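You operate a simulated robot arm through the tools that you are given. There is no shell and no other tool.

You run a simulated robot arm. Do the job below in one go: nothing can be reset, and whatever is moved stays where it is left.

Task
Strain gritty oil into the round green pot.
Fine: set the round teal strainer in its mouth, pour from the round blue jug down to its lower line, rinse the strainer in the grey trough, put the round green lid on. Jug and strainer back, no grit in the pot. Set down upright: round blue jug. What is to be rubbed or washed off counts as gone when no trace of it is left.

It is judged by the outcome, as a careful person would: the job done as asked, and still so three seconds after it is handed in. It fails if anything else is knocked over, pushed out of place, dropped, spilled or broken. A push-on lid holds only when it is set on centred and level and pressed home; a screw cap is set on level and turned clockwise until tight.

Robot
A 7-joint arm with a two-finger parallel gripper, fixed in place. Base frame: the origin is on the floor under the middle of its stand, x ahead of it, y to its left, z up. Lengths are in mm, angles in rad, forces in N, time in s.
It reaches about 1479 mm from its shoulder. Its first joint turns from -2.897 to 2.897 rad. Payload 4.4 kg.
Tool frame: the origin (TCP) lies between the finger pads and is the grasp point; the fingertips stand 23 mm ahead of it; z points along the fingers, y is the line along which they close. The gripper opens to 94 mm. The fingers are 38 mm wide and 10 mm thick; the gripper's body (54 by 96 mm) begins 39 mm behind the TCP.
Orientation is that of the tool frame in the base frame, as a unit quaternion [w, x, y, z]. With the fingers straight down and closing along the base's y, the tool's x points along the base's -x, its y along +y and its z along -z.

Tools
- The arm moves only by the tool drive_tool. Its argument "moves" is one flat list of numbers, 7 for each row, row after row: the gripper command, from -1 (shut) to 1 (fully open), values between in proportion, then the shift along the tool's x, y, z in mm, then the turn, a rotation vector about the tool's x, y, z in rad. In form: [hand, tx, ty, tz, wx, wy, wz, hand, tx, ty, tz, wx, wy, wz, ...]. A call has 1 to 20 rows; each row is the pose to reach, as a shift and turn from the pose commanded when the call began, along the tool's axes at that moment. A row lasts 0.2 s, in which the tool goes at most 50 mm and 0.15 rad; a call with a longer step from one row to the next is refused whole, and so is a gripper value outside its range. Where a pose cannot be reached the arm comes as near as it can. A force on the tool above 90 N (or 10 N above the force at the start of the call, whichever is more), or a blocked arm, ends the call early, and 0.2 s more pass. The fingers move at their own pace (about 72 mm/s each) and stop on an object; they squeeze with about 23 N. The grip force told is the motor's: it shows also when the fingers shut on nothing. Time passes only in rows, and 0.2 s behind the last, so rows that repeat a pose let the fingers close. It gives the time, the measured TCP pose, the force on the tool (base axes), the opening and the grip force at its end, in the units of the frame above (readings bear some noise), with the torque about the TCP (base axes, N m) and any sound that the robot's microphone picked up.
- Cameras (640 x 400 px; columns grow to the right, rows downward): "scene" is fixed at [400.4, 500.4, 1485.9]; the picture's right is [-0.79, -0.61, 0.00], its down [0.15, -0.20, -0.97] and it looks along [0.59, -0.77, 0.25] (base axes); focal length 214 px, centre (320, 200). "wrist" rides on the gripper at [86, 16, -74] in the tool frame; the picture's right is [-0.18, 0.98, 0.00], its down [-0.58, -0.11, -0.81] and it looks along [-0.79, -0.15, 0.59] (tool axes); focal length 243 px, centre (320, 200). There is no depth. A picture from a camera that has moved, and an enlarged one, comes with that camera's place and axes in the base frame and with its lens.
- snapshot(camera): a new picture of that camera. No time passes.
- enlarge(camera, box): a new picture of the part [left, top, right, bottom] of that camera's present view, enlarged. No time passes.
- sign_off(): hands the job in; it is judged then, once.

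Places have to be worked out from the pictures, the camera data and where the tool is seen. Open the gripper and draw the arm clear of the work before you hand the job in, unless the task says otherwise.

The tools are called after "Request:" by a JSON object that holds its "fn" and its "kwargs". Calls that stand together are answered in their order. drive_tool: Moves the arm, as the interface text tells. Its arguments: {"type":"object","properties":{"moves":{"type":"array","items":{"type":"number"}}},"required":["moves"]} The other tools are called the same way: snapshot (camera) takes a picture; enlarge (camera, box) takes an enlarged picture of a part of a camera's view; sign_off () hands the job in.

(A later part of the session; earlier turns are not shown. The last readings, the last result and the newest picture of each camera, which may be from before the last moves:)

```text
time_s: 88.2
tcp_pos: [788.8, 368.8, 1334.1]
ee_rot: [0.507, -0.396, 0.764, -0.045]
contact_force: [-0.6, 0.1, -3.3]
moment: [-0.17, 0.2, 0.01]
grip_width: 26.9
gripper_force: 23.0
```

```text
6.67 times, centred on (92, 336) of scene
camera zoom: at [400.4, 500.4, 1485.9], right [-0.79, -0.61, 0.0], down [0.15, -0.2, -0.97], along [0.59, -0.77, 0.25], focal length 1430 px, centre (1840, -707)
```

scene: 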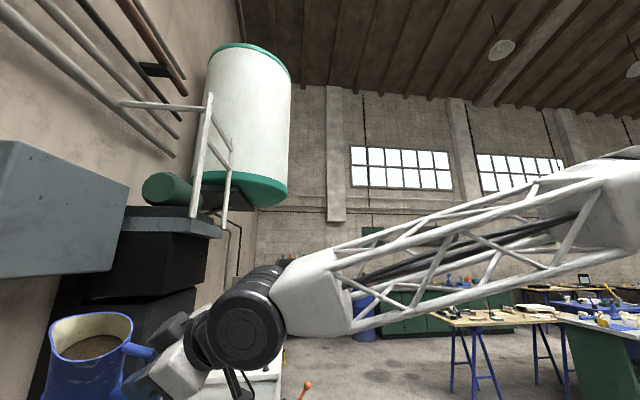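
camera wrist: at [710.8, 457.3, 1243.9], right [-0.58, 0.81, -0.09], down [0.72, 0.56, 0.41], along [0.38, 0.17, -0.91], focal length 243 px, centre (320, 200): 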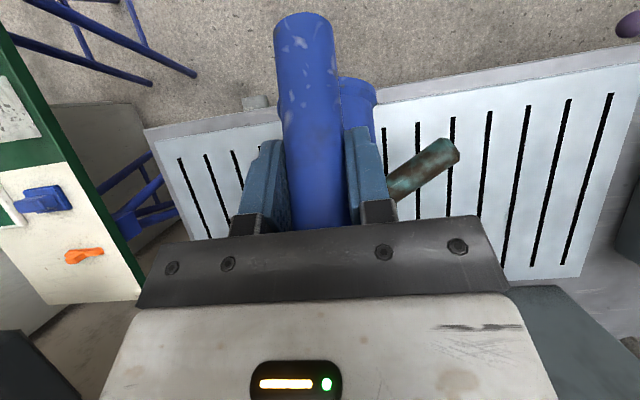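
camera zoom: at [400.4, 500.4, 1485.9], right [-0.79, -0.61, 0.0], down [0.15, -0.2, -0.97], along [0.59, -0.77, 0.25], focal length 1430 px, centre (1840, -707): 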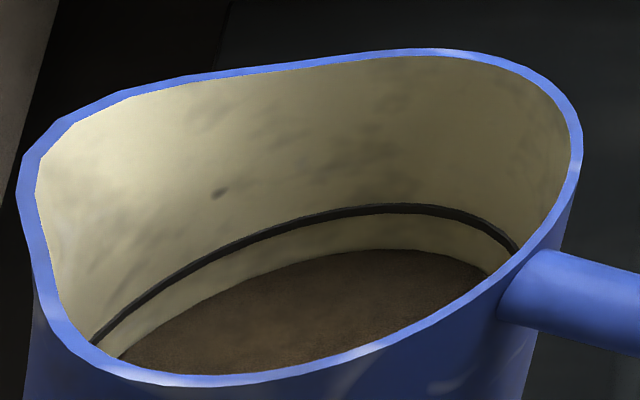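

Now ~10 mm below the upper ring, lower line not yet exposed. The next portion: tilt to 70° and hold ~2 s.

Request:
{"fn": "drive_tool", "kwargs": {"moves": [-1, 0, 0, 0, -0.082, 0.07, 0.057, -1, 3.9, 5.9, 2.5, -0.164, 0.14, 0.115, -1, 13, 19.6, 8.5, -0.245, 0.21, 0.172, -1, 26.1, 39.2, 16.9, -0.327, 0.28, 0.23, -1, 43, 64.6, 27.9, -0.409, 0.35, 0.287, -1, 61.3, 92, 39.8, -0.409, 0.35, 0.287, -1, 79.5, 119.4, 51.6, -0.409, 0.35, 0.287, -1, 97.8, 146.9, 63.5, -0.409, 0.35, 0.287, -1, 113.4, 170.3, 73.6, -0.409, 0.35, 0.287, -1, 125.2, 188, 81.2, -0.409, 0.35, 0.287, -1, 130.4, 195.8, 84.6, -0.409, 0.35, 0.287, -1, 130.4, 195.8, 84.6, -0.409, 0.35, 0.287]}}

Request:
{"fn": "drive_tool", "kwargs": {"moves": [-1, -0.3, 0, 0.2, 0, 0.14, 0, -1, 1.8, 0, -1.3, 0, 0.28, 0, -1, 1.8, 0, -1.3, 0, 0.42, 0, -1, -0.2, 0, 0.2, 0, 0.56, 0, -1, -4.3, 0, 3, 0, 0.7, 0, -1, -11.5, 0, 5.6, 0, 0.84, 0, -1, -25.1, 0, 0.5, 0, 0.96, 0, -1, -37.4, 0, -3.1, 0, 1.06, 0, -1, -46.8, 0, -5.1, 0, 1.134, 0, -1, -58.2, 0, -6.8, 0, 1.222, 0, -1, -58.2, 0, -6.8, 0, 1.222, 0, -1, -58.2, 0, -6.8, 0, 1.222, 0, -1, -58.2, 0, -6.8, 0, 1.222, 0, -1, -58.2, 0, -6.8, 0, 1.222, 0, -1, -58.2, 0, -6.8, 0, 1.222, 0, -1, -58.2, 0, -6.8, 0, 1.222, 0, -1, -58.2, 0, -6.8, 0, 1.222, 0, -1, -58.2, 0, -6.8, 0, 1.222, 0]}}

Request:
{"fn": "snapshot", "kwargs": {"camera": "wrist"}}

```text
time_s: 90.8
tcp_pos: [725.6, 446.9, 1105.8]
ee_rot: [0.278, -0.365, 0.881, 0.115]
contact_force: [-0.2, 0.5, -3.0]
moment: [-0.15, 0.15, 0.01]
grip_width: 26.5
gripper_force: 23.1
```

```text
time_s: 94.6
tcp_pos: [756.3, 477.9, 1144.0]
ee_rot: [-0.278, -0.364, 0.881, -0.115]
contact_force: [0.2, 0.9, -3.9]
moment: [-0.04, 0.01, -0.01]
grip_width: 26.4
gripper_force: 23.0
```

```text
taken
camera wrist: at [724.2, 469.8, 1254.8], right [-0.59, 0.8, -0.11], down [0.74, 0.59, 0.33], along [0.32, 0.11, -0.94], focal length 243 px, centre (320, 200)
```

wrist: 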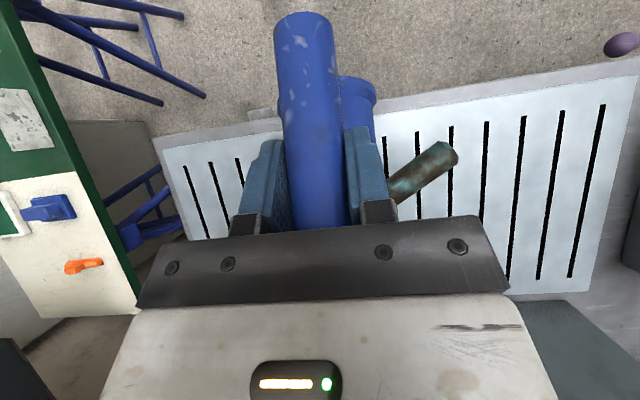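

I right the jug and go check once more.

Request:
{"fn": "drive_tool", "kwargs": {"moves": [-1, 3.1, 0, 15.6, 0, -0.122, 0, -1, 4.4, 0, 33.6, 0, -0.262, 0, -1, 5.2, 0, 48.8, 0, -0.402, 0, -1, 9.9, 0, 54.5, 0, -0.542, 0, -1, 13.7, 0, 57.2, 0, -0.682, 0, -1, 15.4, 0, 58.4, 0, -0.822, 0, -1, 15.1, 0, 58.2, 0, -0.962, 0, -1, 12.7, 0, 56.5, 0, -1.102, 0, -1, 13.5, 0, 57, 0, -1.222, 0, -1, 13.5, 0, 57, 0, -1.222, 0]}}

Request:
{"fn": "drive_tool", "kwargs": {"moves": [-1, -7, -6, -12, 0, 0, 0, -1, -25, -20, -39, 0, 0, 0, -1, -45, -36, -69, 0, 0, 0, -1, -65, -52, -100, 0, 0, 0, -1, -85, -68, -131, 0, 0, 0, -1, -104, -84, -162, 0, 0, 0, -1, -118, -95, -183, 0.06, -0.05, -0.042, -1, -123.9, -99.7, -192.9, 0.13, -0.111, -0.091, -1, -123.9, -99.7, -192.9, 0.204, -0.175, -0.143, -1, -123.9, -99.7, -192.9, 0.273, -0.233, -0.191, -1, -123.9, -99.7, -192.9, 0.341, -0.292, -0.239, -1, -123.9, -99.7, -192.9, 0.409, -0.35, -0.287, -1, -123.9, -99.7, -192.9, 0.409, -0.35, -0.287]}}

Request:
{"fn": "enlarge", "kwargs": {"camera": "scene", "box": [44, 306, 140, 366]}}

```text
time_s: 96.8
tcp_pos: [725.4, 446.1, 1106.5]
ee_rot: [0.279, -0.364, 0.881, 0.115]
contact_force: [-0.3, 0.2, -2.9]
moment: [-0.18, 0.17, -0.03]
grip_width: 26.5
gripper_force: 23.2
```

```text
time_s: 99.6
tcp_pos: [790.4, 370.5, 1334.9]
ee_rot: [0.507, -0.396, 0.764, -0.044]
contact_force: [0.1, -0.8, -3.3]
moment: [-0.19, 0.17, 0.0]
grip_width: 26.8
gripper_force: 22.9
```

```text
6.67 times, centred on (92, 336) of scene
camera zoom: at [400.4, 500.4, 1485.9], right [-0.79, -0.61, 0.0], down [0.15, -0.2, -0.97], along [0.59, -0.77, 0.25], focal length 1430 px, centre (1840, -707)
```

zoom: 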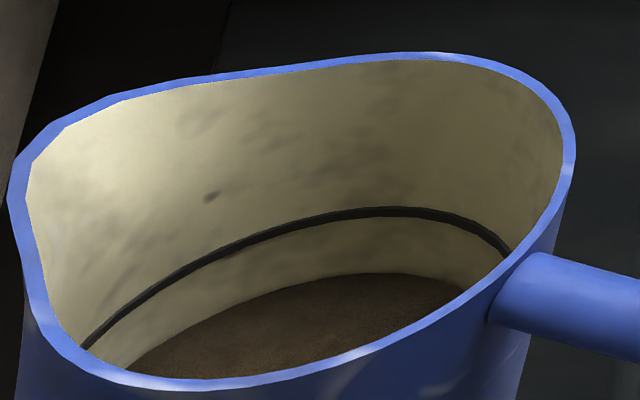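

About 16 mm below the upper ring now; still no second ring showing. I repeat with a slightly shorter hold so as not to overshoot.

Request:
{"fn": "drive_tool", "kwargs": {"moves": [-1, 0, 0, 0, -0.082, 0.07, 0.057, -1, 3.9, 5.9, 2.5, -0.164, 0.14, 0.115, -1, 13, 19.6, 8.5, -0.245, 0.21, 0.172, -1, 26.1, 39.2, 16.9, -0.327, 0.28, 0.23, -1, 43, 64.6, 27.9, -0.409, 0.35, 0.287, -1, 61.3, 92, 39.8, -0.409, 0.35, 0.287, -1, 79.5, 119.4, 51.6, -0.409, 0.35, 0.287, -1, 97.8, 146.9, 63.5, -0.409, 0.35, 0.287, -1, 113.4, 170.3, 73.6, -0.409, 0.35, 0.287, -1, 125.2, 188, 81.2, -0.409, 0.35, 0.287, -1, 130.4, 195.8, 84.6, -0.409, 0.35, 0.287, -1, 130.4, 195.8, 84.6, -0.409, 0.35, 0.287]}}

Request:
{"fn": "drive_tool", "kwargs": {"moves": [-1, -0.3, 0, 0.2, 0, 0.14, 0, -1, 1.8, 0, -1.3, 0, 0.28, 0, -1, 1.8, 0, -1.3, 0, 0.42, 0, -1, -0.2, 0, 0.2, 0, 0.56, 0, -1, -4.3, 0, 3, 0, 0.7, 0, -1, -11.5, 0, 5.6, 0, 0.84, 0, -1, -25.1, 0, 0.5, 0, 0.96, 0, -1, -37.4, 0, -3.1, 0, 1.06, 0, -1, -46.8, 0, -5.1, 0, 1.134, 0, -1, -58.2, 0, -6.8, 0, 1.222, 0, -1, -58.2, 0, -6.8, 0, 1.222, 0, -1, -58.2, 0, -6.8, 0, 1.222, 0, -1, -58.2, 0, -6.8, 0, 1.222, 0, -1, -58.2, 0, -6.8, 0, 1.222, 0, -1, -58.2, 0, -6.8, 0, 1.222, 0, -1, -58.2, 0, -6.8, 0, 1.222, 0]}}

Request:
{"fn": "drive_tool", "kwargs": {"moves": [-1, 3.1, 0, 15.6, 0, -0.122, 0, -1, 4.4, 0, 33.6, 0, -0.262, 0, -1, 5.2, 0, 48.8, 0, -0.402, 0, -1, 9.9, 0, 54.5, 0, -0.542, 0, -1, 13.7, 0, 57.2, 0, -0.682, 0, -1, 15.4, 0, 58.4, 0, -0.822, 0, -1, 15.1, 0, 58.2, 0, -0.962, 0, -1, 12.7, 0, 56.5, 0, -1.102, 0, -1, 13.5, 0, 57, 0, -1.222, 0, -1, 13.5, 0, 57, 0, -1.222, 0]}}

Request:
{"fn": "drive_tool", "kwargs": {"moves": [-1, -7, -6, -12, 0, 0, 0, -1, -25, -20, -39, 0, 0, 0, -1, -45, -36, -69, 0, 0, 0, -1, -65, -52, -100, 0, 0, 0, -1, -85, -68, -131, 0, 0, 0, -1, -104, -84, -162, 0, 0, 0, -1, -118, -95, -183, 0.06, -0.05, -0.042, -1, -123.9, -99.7, -192.9, 0.13, -0.111, -0.091, -1, -123.9, -99.7, -192.9, 0.204, -0.175, -0.143, -1, -123.9, -99.7, -192.9, 0.273, -0.233, -0.191, -1, -123.9, -99.7, -192.9, 0.341, -0.292, -0.239, -1, -123.9, -99.7, -192.9, 0.409, -0.35, -0.287, -1, -123.9, -99.7, -192.9, 0.409, -0.35, -0.287]}}

Request:
{"fn": "enlarge", "kwargs": {"camera": "scene", "box": [44, 306, 140, 366]}}

```text
time_s: 102.2
tcp_pos: [725.2, 447.8, 1105.6]
ee_rot: [0.278, -0.365, 0.881, 0.116]
contact_force: [-0.5, -0.2, -3.0]
moment: [-0.16, 0.2, -0.01]
grip_width: 26.6
gripper_force: 22.9
```

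```text
time_s: 105.6
tcp_pos: [757.6, 477.0, 1146.6]
ee_rot: [-0.277, -0.364, 0.882, -0.115]
contact_force: [1.2, -1.1, -3.6]
moment: [-0.03, 0.0, 0.0]
grip_width: 26.3
gripper_force: 23.2
```

```text
time_s: 107.8
tcp_pos: [724.7, 445.0, 1106.9]
ee_rot: [0.278, -0.364, 0.881, 0.115]
contact_force: [0.9, 0.6, -2.3]
moment: [-0.18, 0.17, 0.02]
grip_width: 26.7
gripper_force: 23.4
```

```text
time_s: 110.6
tcp_pos: [789.6, 370.3, 1335.5]
ee_rot: [0.507, -0.396, 0.764, -0.044]
contact_force: [-0.7, 0.0, -3.1]
moment: [-0.19, 0.18, -0.01]
grip_width: 26.6
gripper_force: 23.3
```

```text
6.67 times, centred on (92, 336) of scene
camera zoom: at [400.4, 500.4, 1485.9], right [-0.79, -0.61, 0.0], down [0.15, -0.2, -0.97], along [0.59, -0.77, 0.25], focal length 1430 px, centre (1840, -707)
```

zoom: 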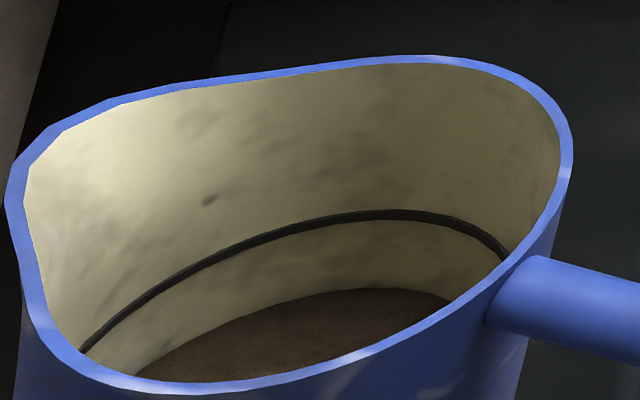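

Now ~19 mm below the upper ring. Another measured portion of about 4 mm.

Request:
{"fn": "drive_tool", "kwargs": {"moves": [-1, 0, 0, 0, -0.082, 0.07, 0.057, -1, 3.9, 5.9, 2.5, -0.164, 0.14, 0.115, -1, 13, 19.6, 8.5, -0.245, 0.21, 0.172, -1, 26.1, 39.2, 16.9, -0.327, 0.28, 0.23, -1, 43, 64.6, 27.9, -0.409, 0.35, 0.287, -1, 61.3, 92, 39.8, -0.409, 0.35, 0.287, -1, 79.5, 119.4, 51.6, -0.409, 0.35, 0.287, -1, 97.8, 146.9, 63.5, -0.409, 0.35, 0.287, -1, 113.4, 170.3, 73.6, -0.409, 0.35, 0.287, -1, 125.2, 188, 81.2, -0.409, 0.35, 0.287, -1, 130.4, 195.8, 84.6, -0.409, 0.35, 0.287, -1, 130.4, 195.8, 84.6, -0.409, 0.35, 0.287]}}

Request:
{"fn": "drive_tool", "kwargs": {"moves": [-1, -0.3, 0, 0.2, 0, 0.14, 0, -1, 1.8, 0, -1.3, 0, 0.28, 0, -1, 1.8, 0, -1.3, 0, 0.42, 0, -1, -0.2, 0, 0.2, 0, 0.56, 0, -1, -4.3, 0, 3, 0, 0.7, 0, -1, -11.5, 0, 5.6, 0, 0.84, 0, -1, -25.1, 0, 0.5, 0, 0.96, 0, -1, -37.4, 0, -3.1, 0, 1.06, 0, -1, -46.8, 0, -5.1, 0, 1.134, 0, -1, -58.2, 0, -6.8, 0, 1.222, 0, -1, -58.2, 0, -6.8, 0, 1.222, 0, -1, -58.2, 0, -6.8, 0, 1.222, 0, -1, -58.2, 0, -6.8, 0, 1.222, 0, -1, -58.2, 0, -6.8, 0, 1.222, 0, -1, -58.2, 0, -6.8, 0, 1.222, 0, -1, -58.2, 0, -6.8, 0, 1.222, 0, -1, -58.2, 0, -6.8, 0, 1.222, 0]}}

Request:
{"fn": "drive_tool", "kwargs": {"moves": [-1, 3.1, 0, 15.6, 0, -0.122, 0, -1, 4.4, 0, 33.6, 0, -0.262, 0, -1, 5.2, 0, 48.8, 0, -0.402, 0, -1, 9.9, 0, 54.5, 0, -0.542, 0, -1, 13.7, 0, 57.2, 0, -0.682, 0, -1, 15.4, 0, 58.4, 0, -0.822, 0, -1, 15.1, 0, 58.2, 0, -0.962, 0, -1, 12.7, 0, 56.5, 0, -1.102, 0, -1, 13.5, 0, 57, 0, -1.222, 0, -1, 13.5, 0, 57, 0, -1.222, 0]}}

Request:
{"fn": "drive_tool", "kwargs": {"moves": [-1, -7, -6, -12, 0, 0, 0, -1, -25, -20, -39, 0, 0, 0, -1, -45, -36, -69, 0, 0, 0, -1, -65, -52, -100, 0, 0, 0, -1, -85, -68, -131, 0, 0, 0, -1, -104, -84, -162, 0, 0, 0, -1, -118, -95, -183, 0.06, -0.05, -0.042, -1, -123.9, -99.7, -192.9, 0.13, -0.111, -0.091, -1, -123.9, -99.7, -192.9, 0.204, -0.175, -0.143, -1, -123.9, -99.7, -192.9, 0.273, -0.233, -0.191, -1, -123.9, -99.7, -192.9, 0.341, -0.292, -0.239, -1, -123.9, -99.7, -192.9, 0.409, -0.35, -0.287, -1, -123.9, -99.7, -192.9, 0.409, -0.35, -0.287]}}

Request:
{"fn": "enlarge", "kwargs": {"camera": "scene", "box": [44, 306, 140, 366]}}

```text
time_s: 113.2
tcp_pos: [726.8, 446.7, 1106.1]
ee_rot: [0.278, -0.364, 0.882, 0.115]
contact_force: [0.9, 0.3, -4.5]
moment: [-0.19, 0.17, 0.02]
grip_width: 26.5
gripper_force: 23.0
```

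```text
time_s: 116.8
tcp_pos: [757.3, 478.2, 1146.2]
ee_rot: [-0.278, -0.364, 0.881, -0.115]
contact_force: [-1.2, -0.8, -3.0]
moment: [-0.03, -0.02, 0.0]
grip_width: 26.5
gripper_force: 22.4
```

```text
time_s: 119.0
tcp_pos: [726.2, 446.1, 1105.5]
ee_rot: [0.279, -0.364, 0.881, 0.115]
contact_force: [0.4, 0.2, -3.8]
moment: [-0.22, 0.17, 0.02]
grip_width: 26.6
gripper_force: 23.2
```

```text
time_s: 121.8
tcp_pos: [789.3, 368.4, 1335.1]
ee_rot: [0.507, -0.397, 0.764, -0.044]
contact_force: [0.5, 0.9, -3.6]
moment: [-0.2, 0.2, 0.0]
grip_width: 26.5
gripper_force: 22.6
```

```text
6.67 times, centred on (92, 336) of scene
camera zoom: at [400.4, 500.4, 1485.9], right [-0.79, -0.61, 0.0], down [0.15, -0.2, -0.97], along [0.59, -0.77, 0.25], focal length 1430 px, centre (1840, -707)
```

zoom: 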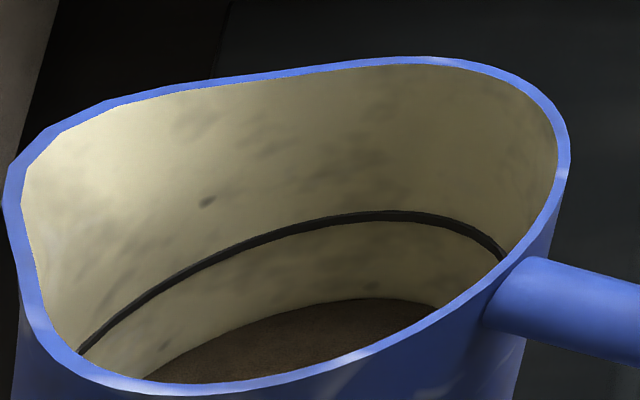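

The level is ~22 mm below the upper ring and each tilt angle approaches its own equilibrium, matching a simple model (upper ring ≈50 mm above the floor, now ≈28 mm). I go on in small steps: next 72°.

Request:
{"fn": "drive_tool", "kwargs": {"moves": [-1, 0, 0, 0, -0.082, 0.07, 0.057, -1, 3.9, 5.9, 2.5, -0.164, 0.14, 0.115, -1, 13, 19.6, 8.5, -0.245, 0.21, 0.172, -1, 26.1, 39.2, 16.9, -0.327, 0.28, 0.23, -1, 43, 64.6, 27.9, -0.409, 0.35, 0.287, -1, 61.3, 92, 39.8, -0.409, 0.35, 0.287, -1, 79.5, 119.4, 51.6, -0.409, 0.35, 0.287, -1, 97.8, 146.9, 63.5, -0.409, 0.35, 0.287, -1, 113.4, 170.3, 73.6, -0.409, 0.35, 0.287, -1, 125.2, 188, 81.2, -0.409, 0.35, 0.287, -1, 130.4, 195.8, 84.6, -0.409, 0.35, 0.287, -1, 130.4, 195.8, 84.6, -0.409, 0.35, 0.287]}}

Request:
{"fn": "drive_tool", "kwargs": {"moves": [-1, -0.3, 0, 0.2, 0, 0.14, 0, -1, 1.8, 0, -1.3, 0, 0.28, 0, -1, 1.8, 0, -1.3, 0, 0.42, 0, -1, -0.2, 0, 0.2, 0, 0.56, 0, -1, -4.3, 0, 3, 0, 0.7, 0, -1, -11.5, 0, 5.6, 0, 0.84, 0, -1, -25.1, 0, 0.5, 0, 0.96, 0, -1, -37.4, 0, -3.1, 0, 1.06, 0, -1, -46.8, 0, -5.1, 0, 1.134, 0, -1, -58.2, 0, -6.8, 0, 1.222, 0, -1, -62.7, 0, -6.9, 0, 1.257, 0, -1, -62.7, 0, -6.9, 0, 1.257, 0, -1, -62.7, 0, -6.9, 0, 1.257, 0, -1, -62.7, 0, -6.9, 0, 1.257, 0, -1, -62.7, 0, -6.9, 0, 1.257, 0, -1, -62.7, 0, -6.9, 0, 1.257, 0, -1, -62.7, 0, -6.9, 0, 1.257, 0]}}

Request:
{"fn": "drive_tool", "kwargs": {"moves": [-1, 3, 0, 18.1, 0, -0.137, 0, -1, 4.6, 0, 35.5, 0, -0.277, 0, -1, 3.9, 0, 52.5, 0, -0.417, 0, -1, 8.6, 0, 58.6, 0, -0.557, 0, -1, 12.6, 0, 61.6, 0, -0.697, 0, -1, 14.6, 0, 63.1, 0, -0.837, 0, -1, 14.6, 0, 63.1, 0, -0.977, 0, -1, 12.5, 0, 61.5, 0, -1.117, 0, -1, 12.8, 0, 61.7, 0, -1.257, 0, -1, 12.8, 0, 61.7, 0, -1.257, 0]}}

Request:
{"fn": "drive_tool", "kwargs": {"moves": [-1, -7, -6, -12, 0, 0, 0, -1, -25, -20, -39, 0, 0, 0, -1, -45, -36, -69, 0, 0, 0, -1, -65, -52, -100, 0, 0, 0, -1, -85, -68, -131, 0, 0, 0, -1, -104, -84, -162, 0, 0, 0, -1, -118, -95, -183, 0.06, -0.05, -0.042, -1, -123.9, -99.7, -192.9, 0.13, -0.111, -0.091, -1, -123.9, -99.7, -192.9, 0.204, -0.175, -0.143, -1, -123.9, -99.7, -192.9, 0.273, -0.233, -0.191, -1, -123.9, -99.7, -192.9, 0.341, -0.292, -0.239, -1, -123.9, -99.7, -192.9, 0.409, -0.35, -0.287, -1, -123.9, -99.7, -192.9, 0.491, -0.42, -0.344, -1, -123.9, -99.7, -192.9, 0.491, -0.42, -0.344]}}

Request:
{"fn": "enlarge", "kwargs": {"camera": "scene", "box": [44, 300, 140, 360]}}

```text
time_s: 124.4
tcp_pos: [726.0, 444.2, 1107.3]
ee_rot: [0.278, -0.364, 0.881, 0.114]
contact_force: [-0.5, -0.1, -3.5]
moment: [-0.19, 0.12, -0.01]
grip_width: 26.7
gripper_force: 23.0
```

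```text
time_s: 128.0
tcp_pos: [758.2, 479.7, 1147.0]
ee_rot: [-0.293, -0.362, 0.877, -0.121]
contact_force: [0.9, 0.5, -3.4]
moment: [-0.01, -0.01, 0.02]
grip_width: 26.1
gripper_force: 23.3
```

```text
time_s: 130.2
tcp_pos: [726.6, 445.1, 1106.2]
ee_rot: [0.278, -0.364, 0.881, 0.115]
contact_force: [0.7, -0.5, -3.5]
moment: [-0.18, 0.16, -0.03]
grip_width: 26.6
gripper_force: 23.3
```

```text
time_s: 133.2
tcp_pos: [790.4, 369.0, 1335.9]
ee_rot: [0.548, -0.398, 0.732, -0.075]
contact_force: [0.1, -0.2, -3.9]
moment: [-0.15, 0.23, 0.01]
grip_width: 26.5
gripper_force: 23.1
```

```text
6.67 times, centred on (92, 330) of scene
camera zoom: at [400.4, 500.4, 1485.9], right [-0.79, -0.61, 0.0], down [0.15, -0.2, -0.97], along [0.59, -0.77, 0.25], focal length 1430 px, centre (1840, -667)
```

zoom: 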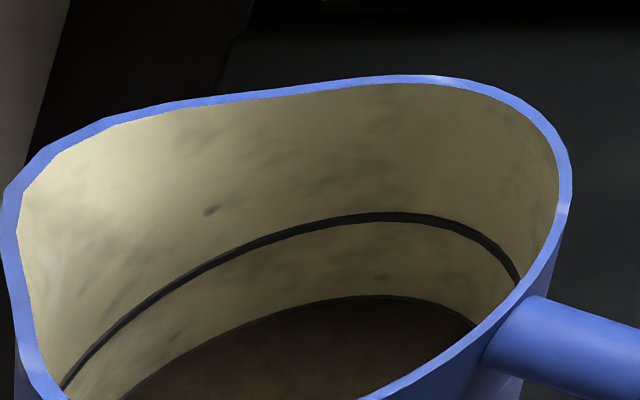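

At this steeper view I zoom in on the oil's edge to see whether the lower ring is beginning to show.

Request:
{"fn": "enlarge", "kwargs": {"camera": "scene", "box": [60, 325, 124, 365]}}

Request:
{"fn": "enlarge", "kwargs": {"camera": "scene", "box": [90, 330, 122, 350]}}

```text
10.00 times, centred on (92, 345) of scene
camera zoom: at [400.4, 500.4, 1485.9], right [-0.79, -0.61, 0.0], down [0.15, -0.2, -0.97], along [0.59, -0.77, 0.25], focal length 2145 px, centre (2600, -1250)
```

zoom: 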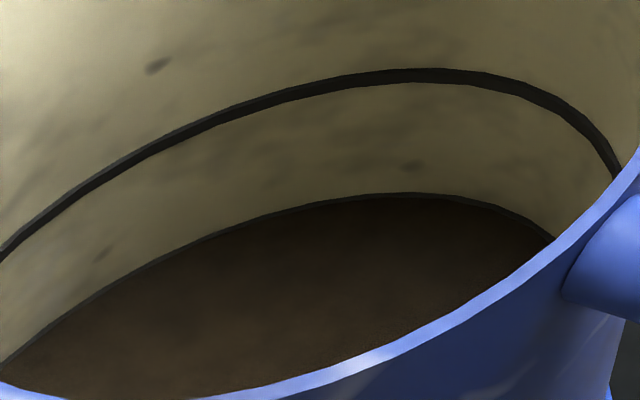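

```text
16.00 times, centred on (106, 340) of scene
camera zoom: at [400.4, 500.4, 1485.9], right [-0.79, -0.61, 0.0], down [0.15, -0.2, -0.97], along [0.59, -0.77, 0.25], focal length 3432 px, centre (3744, -2040)
```

zoom: 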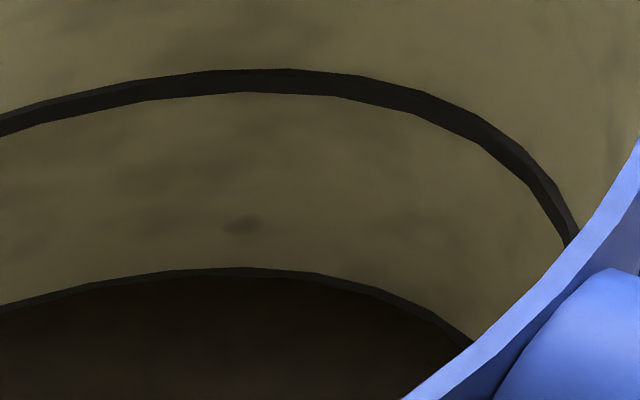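

A second dark ring is now just emerging at the oil's edge all round — the oil stands at the lower line (ring spacing ≈25 mm). Pouring is done; I right the jug and take it above its original spot.

Request:
{"fn": "drive_tool", "kwargs": {"moves": [-1, 0, 0, 0, -0.083, 0.071, 0.058, -1, 3.5, 1.1, 3.8, -0.167, 0.143, 0.117, -1, 14, 4.6, 15.3, -0.25, 0.214, 0.175, -1, 29.7, 9.7, 32.5, -0.334, 0.286, 0.234, -1, 50.7, 16.6, 55.4, -0.417, 0.357, 0.292, -1, 73.4, 24.1, 80.3, -0.491, 0.42, 0.344, -1, 96.1, 31.5, 105.1, -0.491, 0.42, 0.344, -1, 118.8, 39, 129.9, -0.491, 0.42, 0.344, -1, 139.8, 45.8, 152.9, -0.491, 0.42, 0.344, -1, 157.2, 51.6, 172, -0.491, 0.42, 0.344, -1, 169.5, 55.6, 185.4, -0.491, 0.42, 0.344, -1, 174.7, 57.3, 191.1, -0.491, 0.42, 0.344, -1, 174.7, 57.3, 191.1, -0.491, 0.42, 0.344]}}

Request:
{"fn": "snapshot", "kwargs": {"camera": "wrist"}}

```text
time_s: 136.0
tcp_pos: [913.0, 355.0, 1099.0]
ee_rot: [0.278, -0.365, 0.881, 0.115]
contact_force: [1.2, 0.8, -2.8]
moment: [-0.15, 0.18, 0.01]
grip_width: 26.6
gripper_force: 23.2
```

```text
taken
camera wrist: at [819.2, 286.4, 1110.0], right [-0.59, 0.8, 0.11], down [0.09, -0.07, 0.99], along [0.8, 0.59, -0.03], focal length 243 px, centre (320, 200)
```

wrist: 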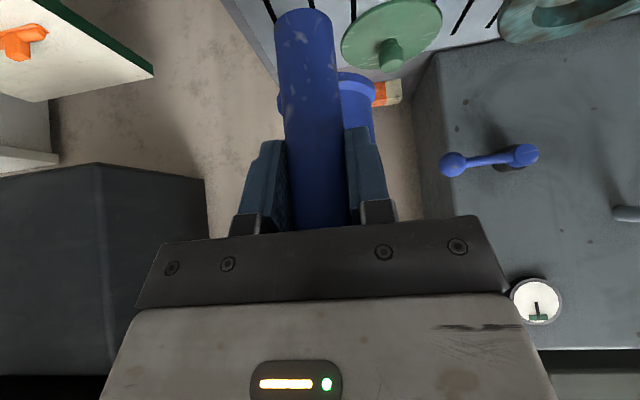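

I lower toward the table with a 3.5 mm inward correction (the jug crept a few mm in the grip), stopping just above contact.

Request:
{"fn": "drive_tool", "kwargs": {"moves": [-1, 9.5, 0, 11.5, 0, 0, 0, -1, 28.7, 0, 34.9, 0, 0, 0, -1, 48.8, 0, 63.5, 0, 0, 0, -1, 63.1, 0, 84, 0, 0, 0, -1, 69.4, 0, 93, 0, 0, 0, -1, 71.7, 0, 96.3, 0, 0, 0, -1, 71.7, 0, 96.3, 0, 0, 0]}}

Request:
{"fn": "snapshot", "kwargs": {"camera": "wrist"}}

```text
time_s: 137.6
tcp_pos: [909.0, 350.3, 979.2]
ee_rot: [0.277, -0.364, 0.882, 0.115]
contact_force: [0.5, -0.7, -2.8]
moment: [-0.17, 0.19, -0.02]
grip_width: 26.4
gripper_force: 22.9
```

```text
taken
camera wrist: at [816.0, 281.8, 990.1], right [-0.59, 0.8, 0.11], down [0.09, -0.07, 0.99], along [0.8, 0.59, -0.03], focal length 243 px, centre (320, 200)
```

wrist: 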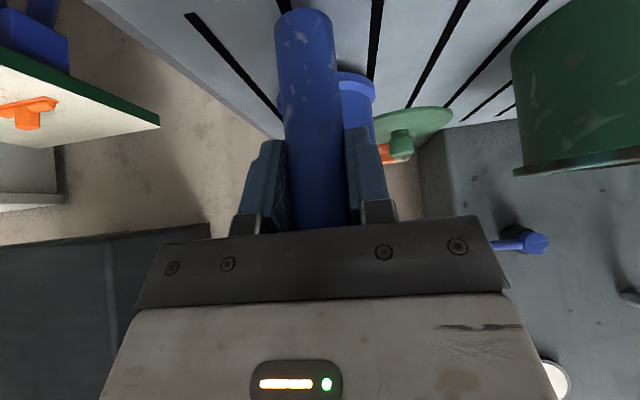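

Close above the table; I go down in 2 mm steps to feel for contact.

Request:
{"fn": "drive_tool", "kwargs": {"moves": [-1, 2.3, 0, 3.3, 0, 0, 0, -1, 4, 0, 5.7, 0, 0, 0, -1, 5.2, 0, 7.4, 0, 0, 0, -1, 6.3, 0, 9, 0, 0, 0, -1, 6.3, 0, 9, 0, 0, 0]}}

```text
time_s: 138.8
tcp_pos: [909.5, 349.5, 970.2]
ee_rot: [0.278, -0.364, 0.881, 0.115]
contact_force: [-0.5, -1.3, 0.3]
moment: [0.16, -0.14, -0.06]
grip_width: 26.2
gripper_force: 23.4
```

The front edge of the foot touches first (moment reversed), so the jug is pitched forward ~2.4°. I rotate it back by 0.042 rad and lower gently to sit it flat.

Request:
{"fn": "drive_tool", "kwargs": {"moves": [-1, 0, 0, 0, 0, -0.02, 0, -1, 0, 0, 0, 0, -0.042, 0, -1, 0.6, 0, 0.8, 0, -0.042, 0, -1, 1.15, 0, 1.64, 0, -0.042, 0, -1, 1.7, 0, 2.5, 0, -0.042, 0, -1, 1.7, 0, 2.5, 0, -0.042, 0]}}

Request:
{"fn": "snapshot", "kwargs": {"camera": "wrist"}}

```text
time_s: 140.2
tcp_pos: [908.5, 351.3, 966.7]
ee_rot: [0.297, -0.361, 0.875, 0.123]
contact_force: [1.9, -0.7, 4.7]
moment: [-0.05, -0.16, -0.07]
grip_width: 26.5
gripper_force: 23.0
```

```text
taken
camera wrist: at [815.7, 283.1, 972.7], right [-0.59, 0.8, 0.11], down [0.06, -0.1, 0.99], along [0.81, 0.59, 0.01], focal length 243 px, centre (320, 200)
```

wrist: 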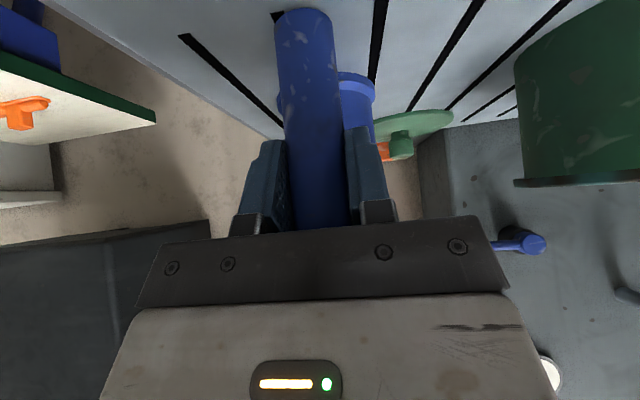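

Contact is now spread near the foot's middle. I open the fingers and let the jug stand.

Request:
{"fn": "drive_tool", "kwargs": {"moves": [-0.3, 0, 0, 0, 0, 0, 0, 0, 0, 0, 0, 0, 0, 0, 0.4, 0, 0, 0, 0, 0, 0, 0.4, 0, 0, 0, 0, 0, 0]}}

Request:
{"fn": "snapshot", "kwargs": {"camera": "wrist"}}

```text
time_s: 141.2
tcp_pos: [908.1, 351.9, 966.0]
ee_rot: [0.298, -0.361, 0.875, 0.122]
contact_force: [-0.6, 0.4, -0.1]
moment: [0.03, 0.01, 0.0]
grip_width: 66.0
gripper_force: 0.1
```

```text
taken
camera wrist: at [815.5, 283.1, 972.1], right [-0.59, 0.8, 0.11], down [0.06, -0.1, 0.99], along [0.81, 0.59, 0.01], focal length 243 px, centre (320, 200)
```

wrist: 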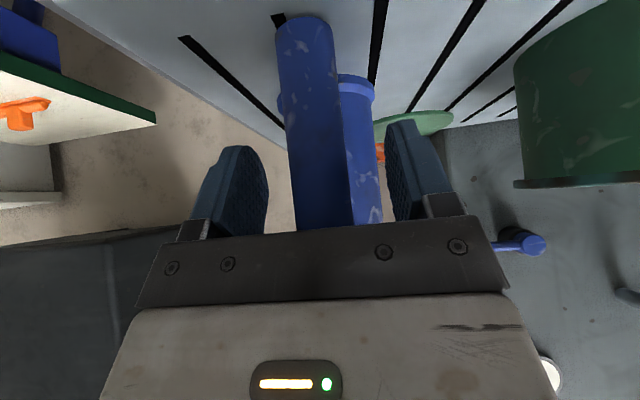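

The jug stands on its own. I back out along the fingers, then go up and vertical to inspect it from above.

Request:
{"fn": "drive_tool", "kwargs": {"moves": [0.4, 0, 0, -25, 0, 0, 0, 0.4, 0, 0, -60, 0, 0, 0, 0.4, 0, 0, -100, 0, 0, 0, 0.4, 0, 0, -140, 0, 0, 0, 0.4, 0, 0, -180, 0, 0.13, 0, 0.4, 0, 0, -220, 0, 0.26, 0, 0.4, 0, 0, -260, 0, 0.39, 0, 0.4, -20, 0, -295, 0, 0.52, 0, 0.4, -55, 0, -325, 0, 0.653, 0, 0.4, -90, 0, -350, 0, 0.653, 0, 0.4, -90, 0, -350, 0, 0.653, 0]}}

Request:
{"fn": "snapshot", "kwargs": {"camera": "wrist"}}

```text
time_s: 143.6
tcp_pos: [809.2, 251.5, 1298.1]
ee_rot: [0.0, -0.382, 0.924, 0.0]
contact_force: [-0.5, -0.7, -0.8]
moment: [0.01, 0.0, 0.01]
grip_width: 65.7
gripper_force: 0.1
```

```text
taken
camera wrist: at [736.2, 203.6, 1372.6], right [-0.56, 0.83, 0.0], down [0.49, 0.33, 0.81], along [0.67, 0.45, -0.59], focal length 243 px, centre (320, 200)
```

wrist: 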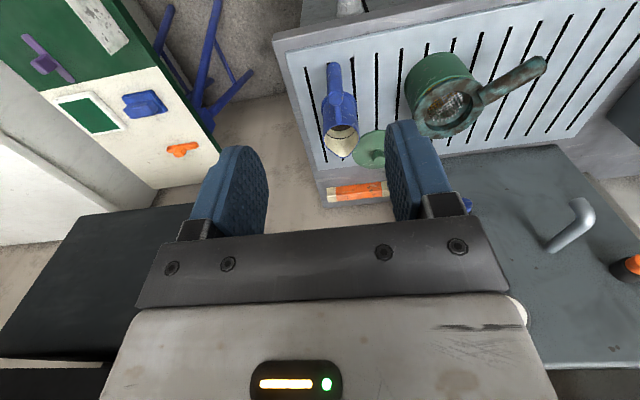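

The tool is vertical and clear. I enlarge on the jug and on the strainer.

Request:
{"fn": "enlarge", "kwargs": {"camera": "wrist", "box": [296, 60, 424, 140]}}

Request:
{"fn": "enlarge", "kwargs": {"camera": "wrist", "box": [392, 50, 520, 130]}}

```text
5.00 times, centred on (360, 100) of wrist
camera zoom: at [736.2, 203.6, 1372.6], right [-0.56, 0.83, 0.0], down [0.49, 0.33, 0.81], along [0.67, 0.45, -0.59], focal length 1213 px, centre (120, 700)
```

zoom: 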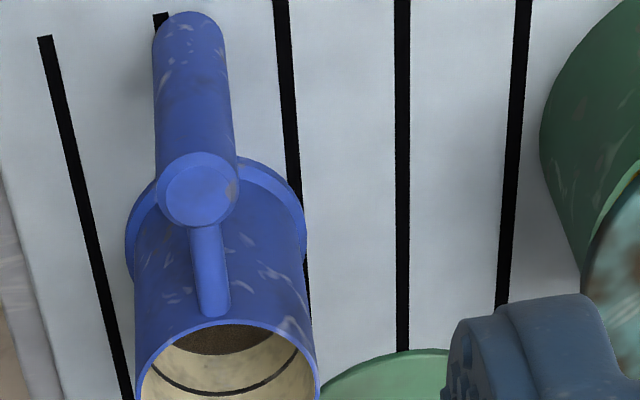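

```text
5.00 times, centred on (456, 90) of wrist
camera zoom: at [736.2, 203.6, 1372.6], right [-0.56, 0.83, 0.0], down [0.49, 0.33, 0.81], along [0.67, 0.45, -0.59], focal length 1213 px, centre (-360, 750)
```

zoom: 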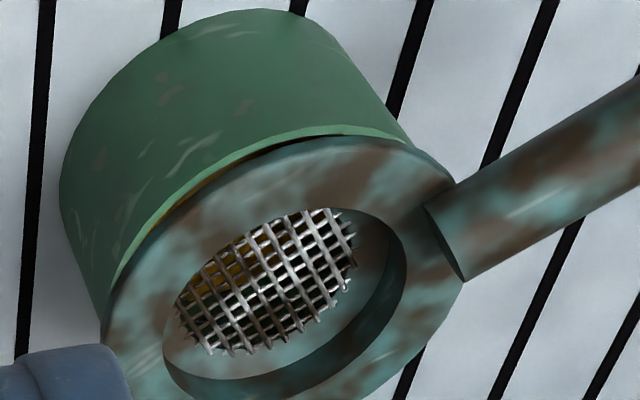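

The jug stands at its spot with the upper ring exposed and oil low inside; the pot shows clean amber oil beneath the grimy strainer, and nothing is spilled. Next I go above the strainer's handle (azimuth ≈164°) to measure its exact line before gripping.

Request:
{"fn": "drive_tool", "kwargs": {"moves": [0.4, -19.7, 29, 5, 0, 0, 0.12, 0.4, -39.4, 58, 15, 0, 0, 0.24, 0.4, -59, 87, 30, 0, 0, 0.36, 0.4, -78.7, 116, 48, 0, 0, 0.48, 0.4, -98.4, 145, 66, 0, 0, 0.6, 0.4, -118, 174, 86, 0, 0, 0.72, 0.4, -137.8, 203, 106, 0, 0, 0.84, 0.4, -157.4, 232, 126, 0, 0, 0.96, 0.4, -177.1, 260.6, 144, 0, 0, 1.0647, 0.4, -177.1, 260.6, 158, 0, 0, 1.0647, 0.4, -177.1, 260.6, 158, 0, 0, 1.0647]}}

Request:
{"fn": "snapshot", "kwargs": {"camera": "wrist"}}

Request:
{"fn": "enlarge", "kwargs": {"camera": "wrist", "box": [224, 0, 416, 120]}}

```text
time_s: 146.0
tcp_pos: [748.9, 560.5, 1140.4]
ee_rot: [0.0, 0.14, 0.99, 0.0]
contact_force: [0.8, -0.4, -0.1]
moment: [-0.03, -0.02, 0.02]
grip_width: 65.7
gripper_force: 0.0
```

```text
taken
camera wrist: at [669.4, 600.8, 1214.1], right [0.45, 0.89, 0.0], down [0.53, -0.27, 0.81], along [0.72, -0.36, -0.59], focal length 243 px, centre (320, 200)
```

wrist: 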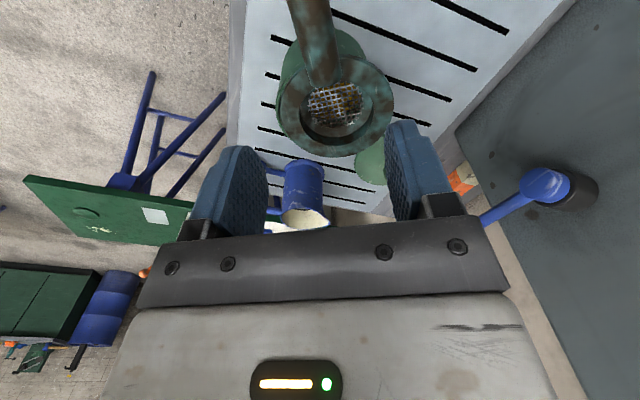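

```text
3.33 times, centred on (320, 60) of wrist
camera zoom: at [669.4, 600.8, 1214.1], right [0.45, 0.89, 0.0], down [0.53, -0.27, 0.81], along [0.72, -0.36, -0.59], focal length 809 px, centre (320, 667)
```

zoom: 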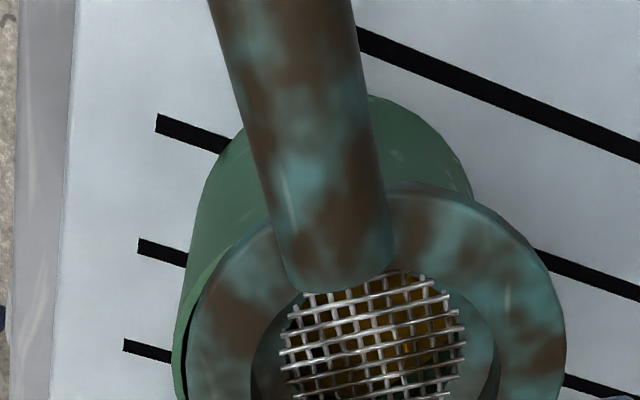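

Handle axis azimuth is ≈167°, 3° off the tool and ~1 mm lateral; the flange centre is ~74 mm from the TCP. I correct yaw, shift 3 mm outward so the fingers will sit just against the flange, and descend part-way.

Request:
{"fn": "drive_tool", "kwargs": {"moves": [0.4, 3, -0.9, 10, 0, 0, -0.056, 0.4, 3, -0.9, 40, 0, 0, -0.056, 0.4, 3, -0.9, 75, 0, 0, -0.056, 0.4, 3, -0.9, 100, 0, 0, -0.056, 0.4, 3, -0.9, 100, 0, 0, -0.056]}}

Request:
{"fn": "snapshot", "kwargs": {"camera": "wrist"}}

Request:
{"fn": "enlarge", "kwargs": {"camera": "wrist", "box": [200, 40, 456, 200]}}

```text
time_s: 147.2
tcp_pos: [746.3, 561.0, 1038.8]
ee_rot: [0.0, 0.112, 0.994, 0.0]
contact_force: [0.4, 0.1, 0.7]
moment: [-0.02, 0.0, 0.0]
grip_width: 65.8
gripper_force: 0.1
```

```text
taken
camera wrist: at [664.5, 597.1, 1113.6], right [0.4, 0.92, 0.0], down [0.54, -0.24, 0.81], along [0.74, -0.32, -0.59], focal length 243 px, centre (320, 200)
```

wrist: 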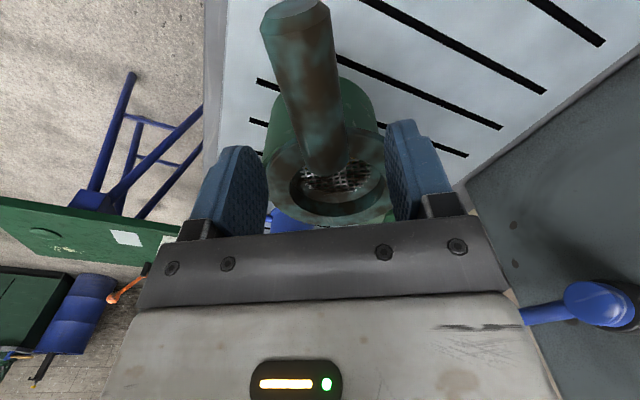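

```text
2.50 times, centred on (328, 120) of wrist
camera zoom: at [664.5, 597.1, 1113.6], right [0.4, 0.92, 0.0], down [0.54, -0.24, 0.81], along [0.74, -0.32, -0.59], focal length 606 px, centre (300, 400)
```

zoom: 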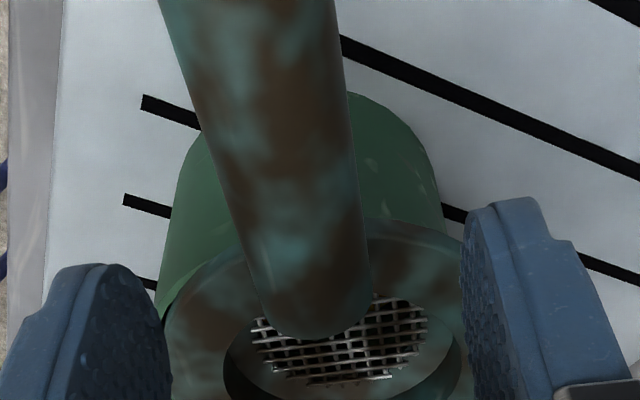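

Alignment is good (≈1.4°, <1 mm). I descend to TCP z≈990 around the handle.

Request:
{"fn": "drive_tool", "kwargs": {"moves": [0.4, 0, -0.6, 20, 0, 0, -0.02, 0.4, 0, -0.6, 36, 0, 0, -0.02, 0.4, 0, -0.6, 48, 0, 0, -0.02, 0.4, 0, -0.6, 48, 0, 0, -0.02]}}

Request:
{"fn": "snapshot", "kwargs": {"camera": "wrist"}}

Request:
{"fn": "enlarge", "kwargs": {"camera": "wrist", "box": [200, 80, 456, 240]}}

```text
time_s: 148.2
tcp_pos: [747.5, 561.3, 1000.0]
ee_rot: [0.004, 0.101, 0.995, 0.004]
contact_force: [-23.3, 0.0, 85.9]
moment: [-3.27, -0.43, -0.96]
grip_width: 67.5
gripper_force: 2.2
```

```text
taken
camera wrist: at [663.9, 595.3, 1073.4], right [0.38, 0.93, 0.01], down [0.54, -0.23, 0.81], along [0.75, -0.3, -0.59], focal length 243 px, centre (320, 200)
```

wrist: 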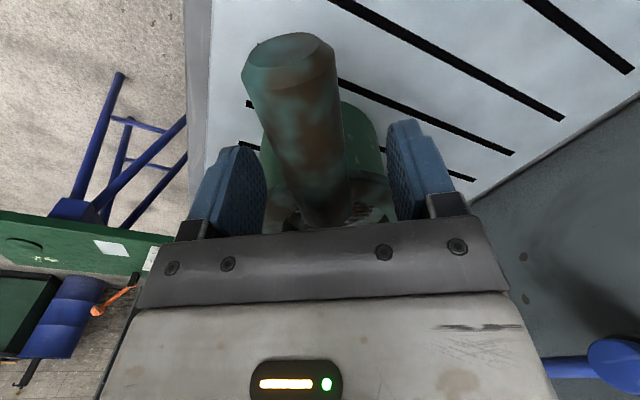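

```text
2.50 times, centred on (328, 160) of wrist
camera zoom: at [663.9, 595.3, 1073.4], right [0.38, 0.93, 0.01], down [0.54, -0.23, 0.81], along [0.75, -0.3, -0.59], focal length 606 px, centre (300, 300)
```

zoom: 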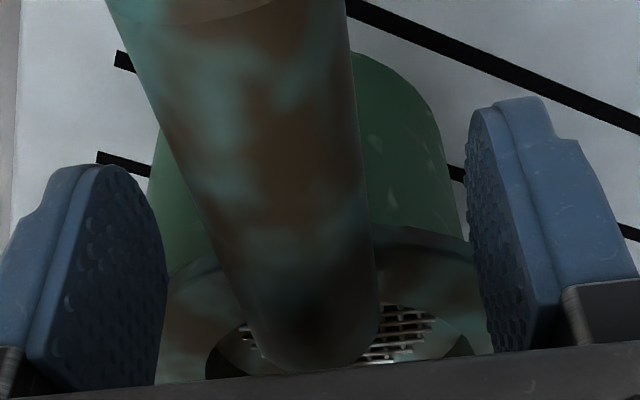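

The fingers pressed on something at z≈1000 (86 N, contact near the −y fingertip, likely the flange edge). I back straight up and inspect.

Request:
{"fn": "drive_tool", "kwargs": {"moves": [0.4, 0, 0, -15, 0, 0, 0, 0.4, 0, 0, -40, 0, 0, 0, 0.4, 0, 0, -75, 0, 0, 0, 0.4, 0, 0, -110, 0, 0, 0, 0.4, 0, 0, -140, 0, 0, 0, 0.4, 0, 0, -140, 0, 0, 0]}}

Request:
{"fn": "snapshot", "kwargs": {"camera": "wrist"}}

Request:
{"fn": "enlarge", "kwargs": {"camera": "wrist", "box": [224, 0, 416, 120]}}

```text
time_s: 149.6
tcp_pos: [747.7, 558.6, 1132.0]
ee_rot: [0.0, 0.102, 0.995, 0.0]
contact_force: [0.3, -0.1, -0.5]
moment: [-0.01, 0.0, 0.01]
grip_width: 65.6
gripper_force: 0.1
```

```text
taken
camera wrist: at [664.8, 593.4, 1205.7], right [0.38, 0.93, 0.0], down [0.55, -0.23, 0.81], along [0.75, -0.31, -0.59], focal length 243 px, centre (320, 200)
```

wrist: 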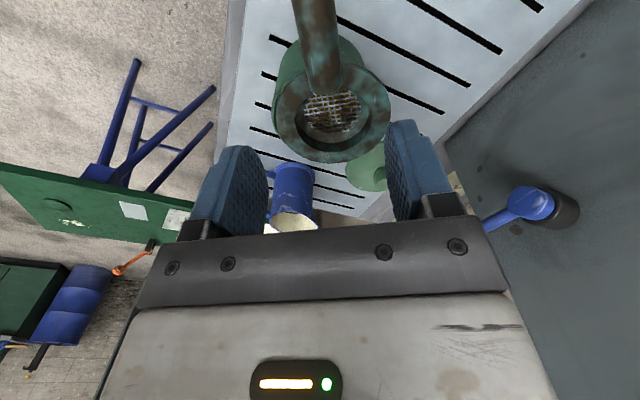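

```text
3.33 times, centred on (320, 60) of wrist
camera zoom: at [664.8, 593.4, 1205.7], right [0.38, 0.93, 0.0], down [0.55, -0.23, 0.81], along [0.75, -0.31, -0.59], focal length 809 px, centre (320, 667)
```

zoom: 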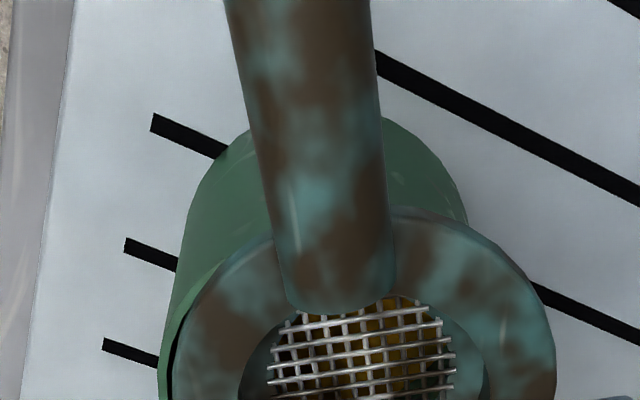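

The strainer is undisturbed; the pot sits slightly off to one side of it, so a wide-open finger met the rim. I'll instead grip nearer the flange (ρ≈62, less leverage) with the fingertips kept above the flange and a narrower opening. I descend part-way to verify.

Request:
{"fn": "drive_tool", "kwargs": {"moves": [0.1, -7, 0.5, 20, 0, 0, 0, 0.05, -13.7, 0.9, 50, 0, 0, 0, 0.05, -13.7, 0.9, 80, 0, 0, 0, 0.05, -13.7, 0.9, 95, 0, 0, 0, 0.05, -13.7, 0.9, 95, 0, 0, 0]}}

Request:
{"fn": "snapshot", "kwargs": {"camera": "wrist"}}

Request:
{"fn": "enlarge", "kwargs": {"camera": "wrist", "box": [200, 60, 456, 220]}}

```text
time_s: 150.8
tcp_pos: [760.4, 557.5, 1035.8]
ee_rot: [0.0, 0.101, 0.995, 0.001]
contact_force: [0.4, -0.4, -0.4]
moment: [0.02, 0.04, -0.01]
grip_width: 49.4
gripper_force: 0.0
```

```text
taken
camera wrist: at [678.0, 592.0, 1110.2], right [0.38, 0.93, 0.0], down [0.55, -0.23, 0.81], along [0.75, -0.31, -0.59], focal length 243 px, centre (320, 200)
```

wrist: 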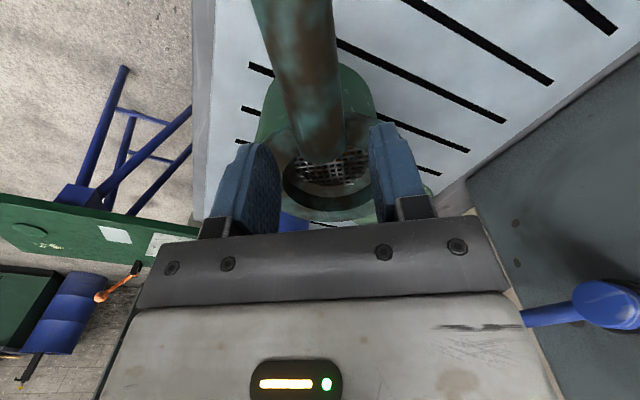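

```text
2.50 times, centred on (328, 140) of wrist
camera zoom: at [678.0, 592.0, 1110.2], right [0.38, 0.93, 0.0], down [0.55, -0.23, 0.81], along [0.75, -0.31, -0.59], focal length 606 px, centre (300, 350)
```

zoom: 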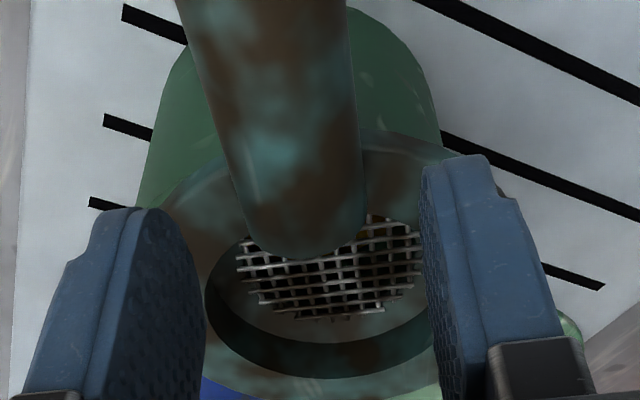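

The handle is centred between the fingers within ~1 mm and nearly parallel. I descend the last 26 mm, keeping the tips just above the flange.

Request:
{"fn": "drive_tool", "kwargs": {"moves": [0.05, 0, -0.9, 10, 0, 0, 0.0175, 0.05, 0, -0.9, 18, 0, 0, 0.0175, 0.05, 0, -0.9, 25, 0, 0, 0.0175, 0.05, 0, -0.9, 25, 0, 0, 0.0175]}}

Request:
{"fn": "enlarge", "kwargs": {"camera": "wrist", "box": [200, 60, 456, 220]}}

```text
time_s: 151.8
tcp_pos: [760.1, 556.9, 1011.9]
ee_rot: [-0.001, 0.111, 0.994, 0.0]
contact_force: [-0.4, 0.1, 0.4]
moment: [0.0, 0.02, -0.02]
grip_width: 49.4
gripper_force: 0.1
```

```text
2.50 times, centred on (328, 140) of wrist
camera zoom: at [678.7, 592.3, 1086.0], right [0.4, 0.92, 0.0], down [0.54, -0.23, 0.81], along [0.74, -0.32, -0.59], focal length 606 px, centre (300, 350)
```

zoom: 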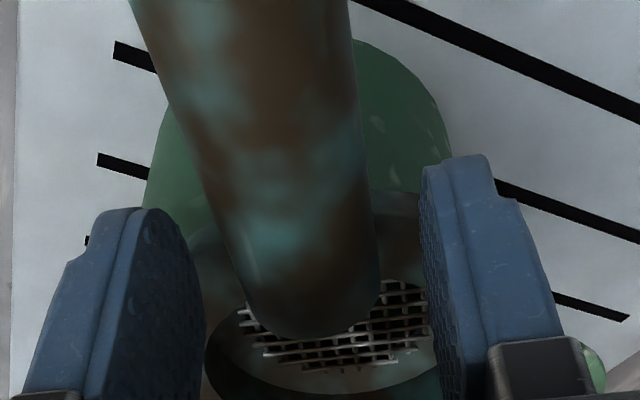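

Centred, no contact. I go 3 mm lower and close gently on the handle.

Request:
{"fn": "drive_tool", "kwargs": {"moves": [0.05, 0, 0.5, 3, 0, 0, 0, -0.2, 0, 0.5, 3, 0, 0, 0, -1, 0, 0.5, 3, 0, 0, 0, -1, 0, 0.5, 3, 0, 0, 0, -1, 0, 0.5, 3, 0, 0, 0]}}

Request:
{"fn": "snapshot", "kwargs": {"camera": "wrist"}}

Request:
{"fn": "enlarge", "kwargs": {"camera": "wrist", "box": [200, 60, 456, 220]}}

```text
time_s: 153.0
tcp_pos: [760.2, 556.4, 1009.9]
ee_rot: [0.001, 0.11, 0.994, 0.0]
contact_force: [0.9, 0.7, 0.3]
moment: [0.02, 0.04, 0.01]
grip_width: 28.7
gripper_force: 22.9
```

```text
taken
camera wrist: at [678.6, 593.0, 1083.4], right [0.4, 0.92, 0.0], down [0.54, -0.23, 0.81], along [0.74, -0.32, -0.59], focal length 243 px, centre (320, 200)
```

wrist: 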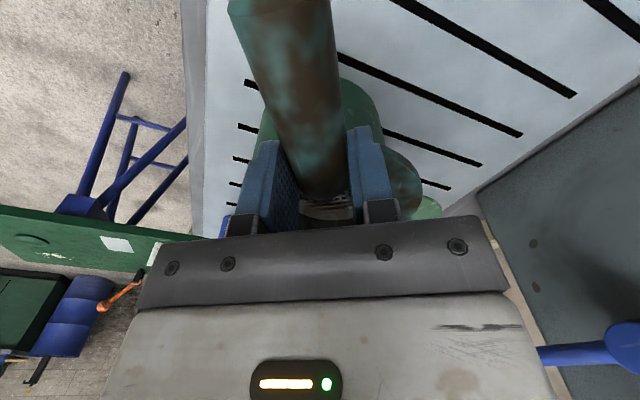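

```text
2.50 times, centred on (328, 140) of wrist
camera zoom: at [678.6, 593.0, 1083.4], right [0.4, 0.92, 0.0], down [0.54, -0.23, 0.81], along [0.74, -0.32, -0.59], focal length 606 px, centre (300, 350)
```

zoom: 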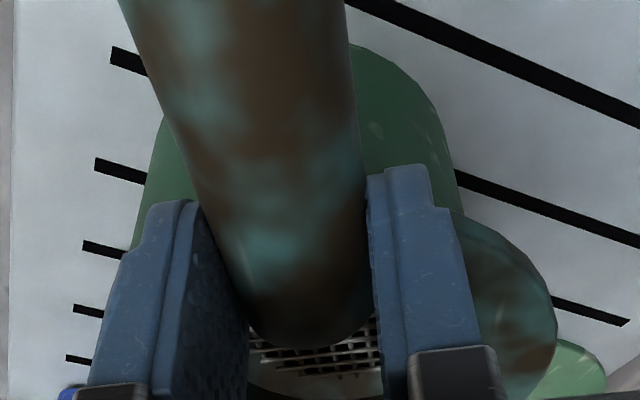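

Gripped at 28.7 mm. I lift only 6 mm to see whether the strainer stays put in the pads while still inside the pot's mouth.

Request:
{"fn": "drive_tool", "kwargs": {"moves": [-1, 0, 0, -2, 0, 0, 0, -1, 0, 0, -4, 0, 0, 0, -1, 0, 0, -6, 0, 0, 0, -1, 0, 0, -6, 0, 0, 0, -1, 0, 0, -6, 0, 0, 0]}}

Request:
{"fn": "snapshot", "kwargs": {"camera": "wrist"}}

Request:
{"fn": "enlarge", "kwargs": {"camera": "wrist", "box": [200, 60, 456, 220]}}

```text
time_s: 154.2
tcp_pos: [760.5, 556.1, 1016.2]
ee_rot: [-0.001, 0.111, 0.994, 0.001]
contact_force: [-0.2, -0.1, -0.7]
moment: [0.0, 0.04, 0.02]
grip_width: 28.8
gripper_force: 22.8
```

```text
taken
camera wrist: at [678.5, 592.5, 1089.6], right [0.4, 0.92, 0.0], down [0.54, -0.23, 0.81], along [0.74, -0.32, -0.59], focal length 243 px, centre (320, 200)
```

wrist: 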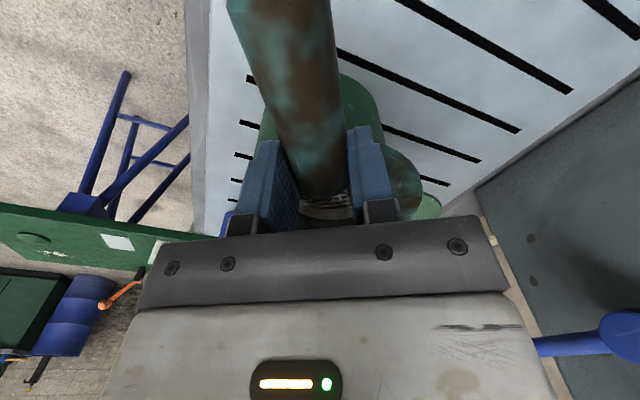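

```text
2.50 times, centred on (328, 140) of wrist
camera zoom: at [678.5, 592.5, 1089.6], right [0.4, 0.92, 0.0], down [0.54, -0.23, 0.81], along [0.74, -0.32, -0.59], focal length 606 px, centre (300, 350)
```

zoom: 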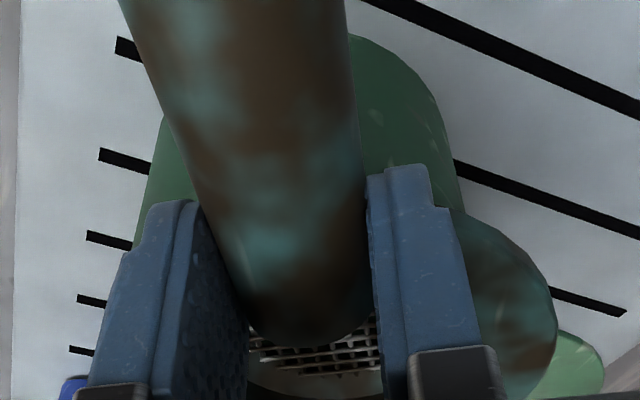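

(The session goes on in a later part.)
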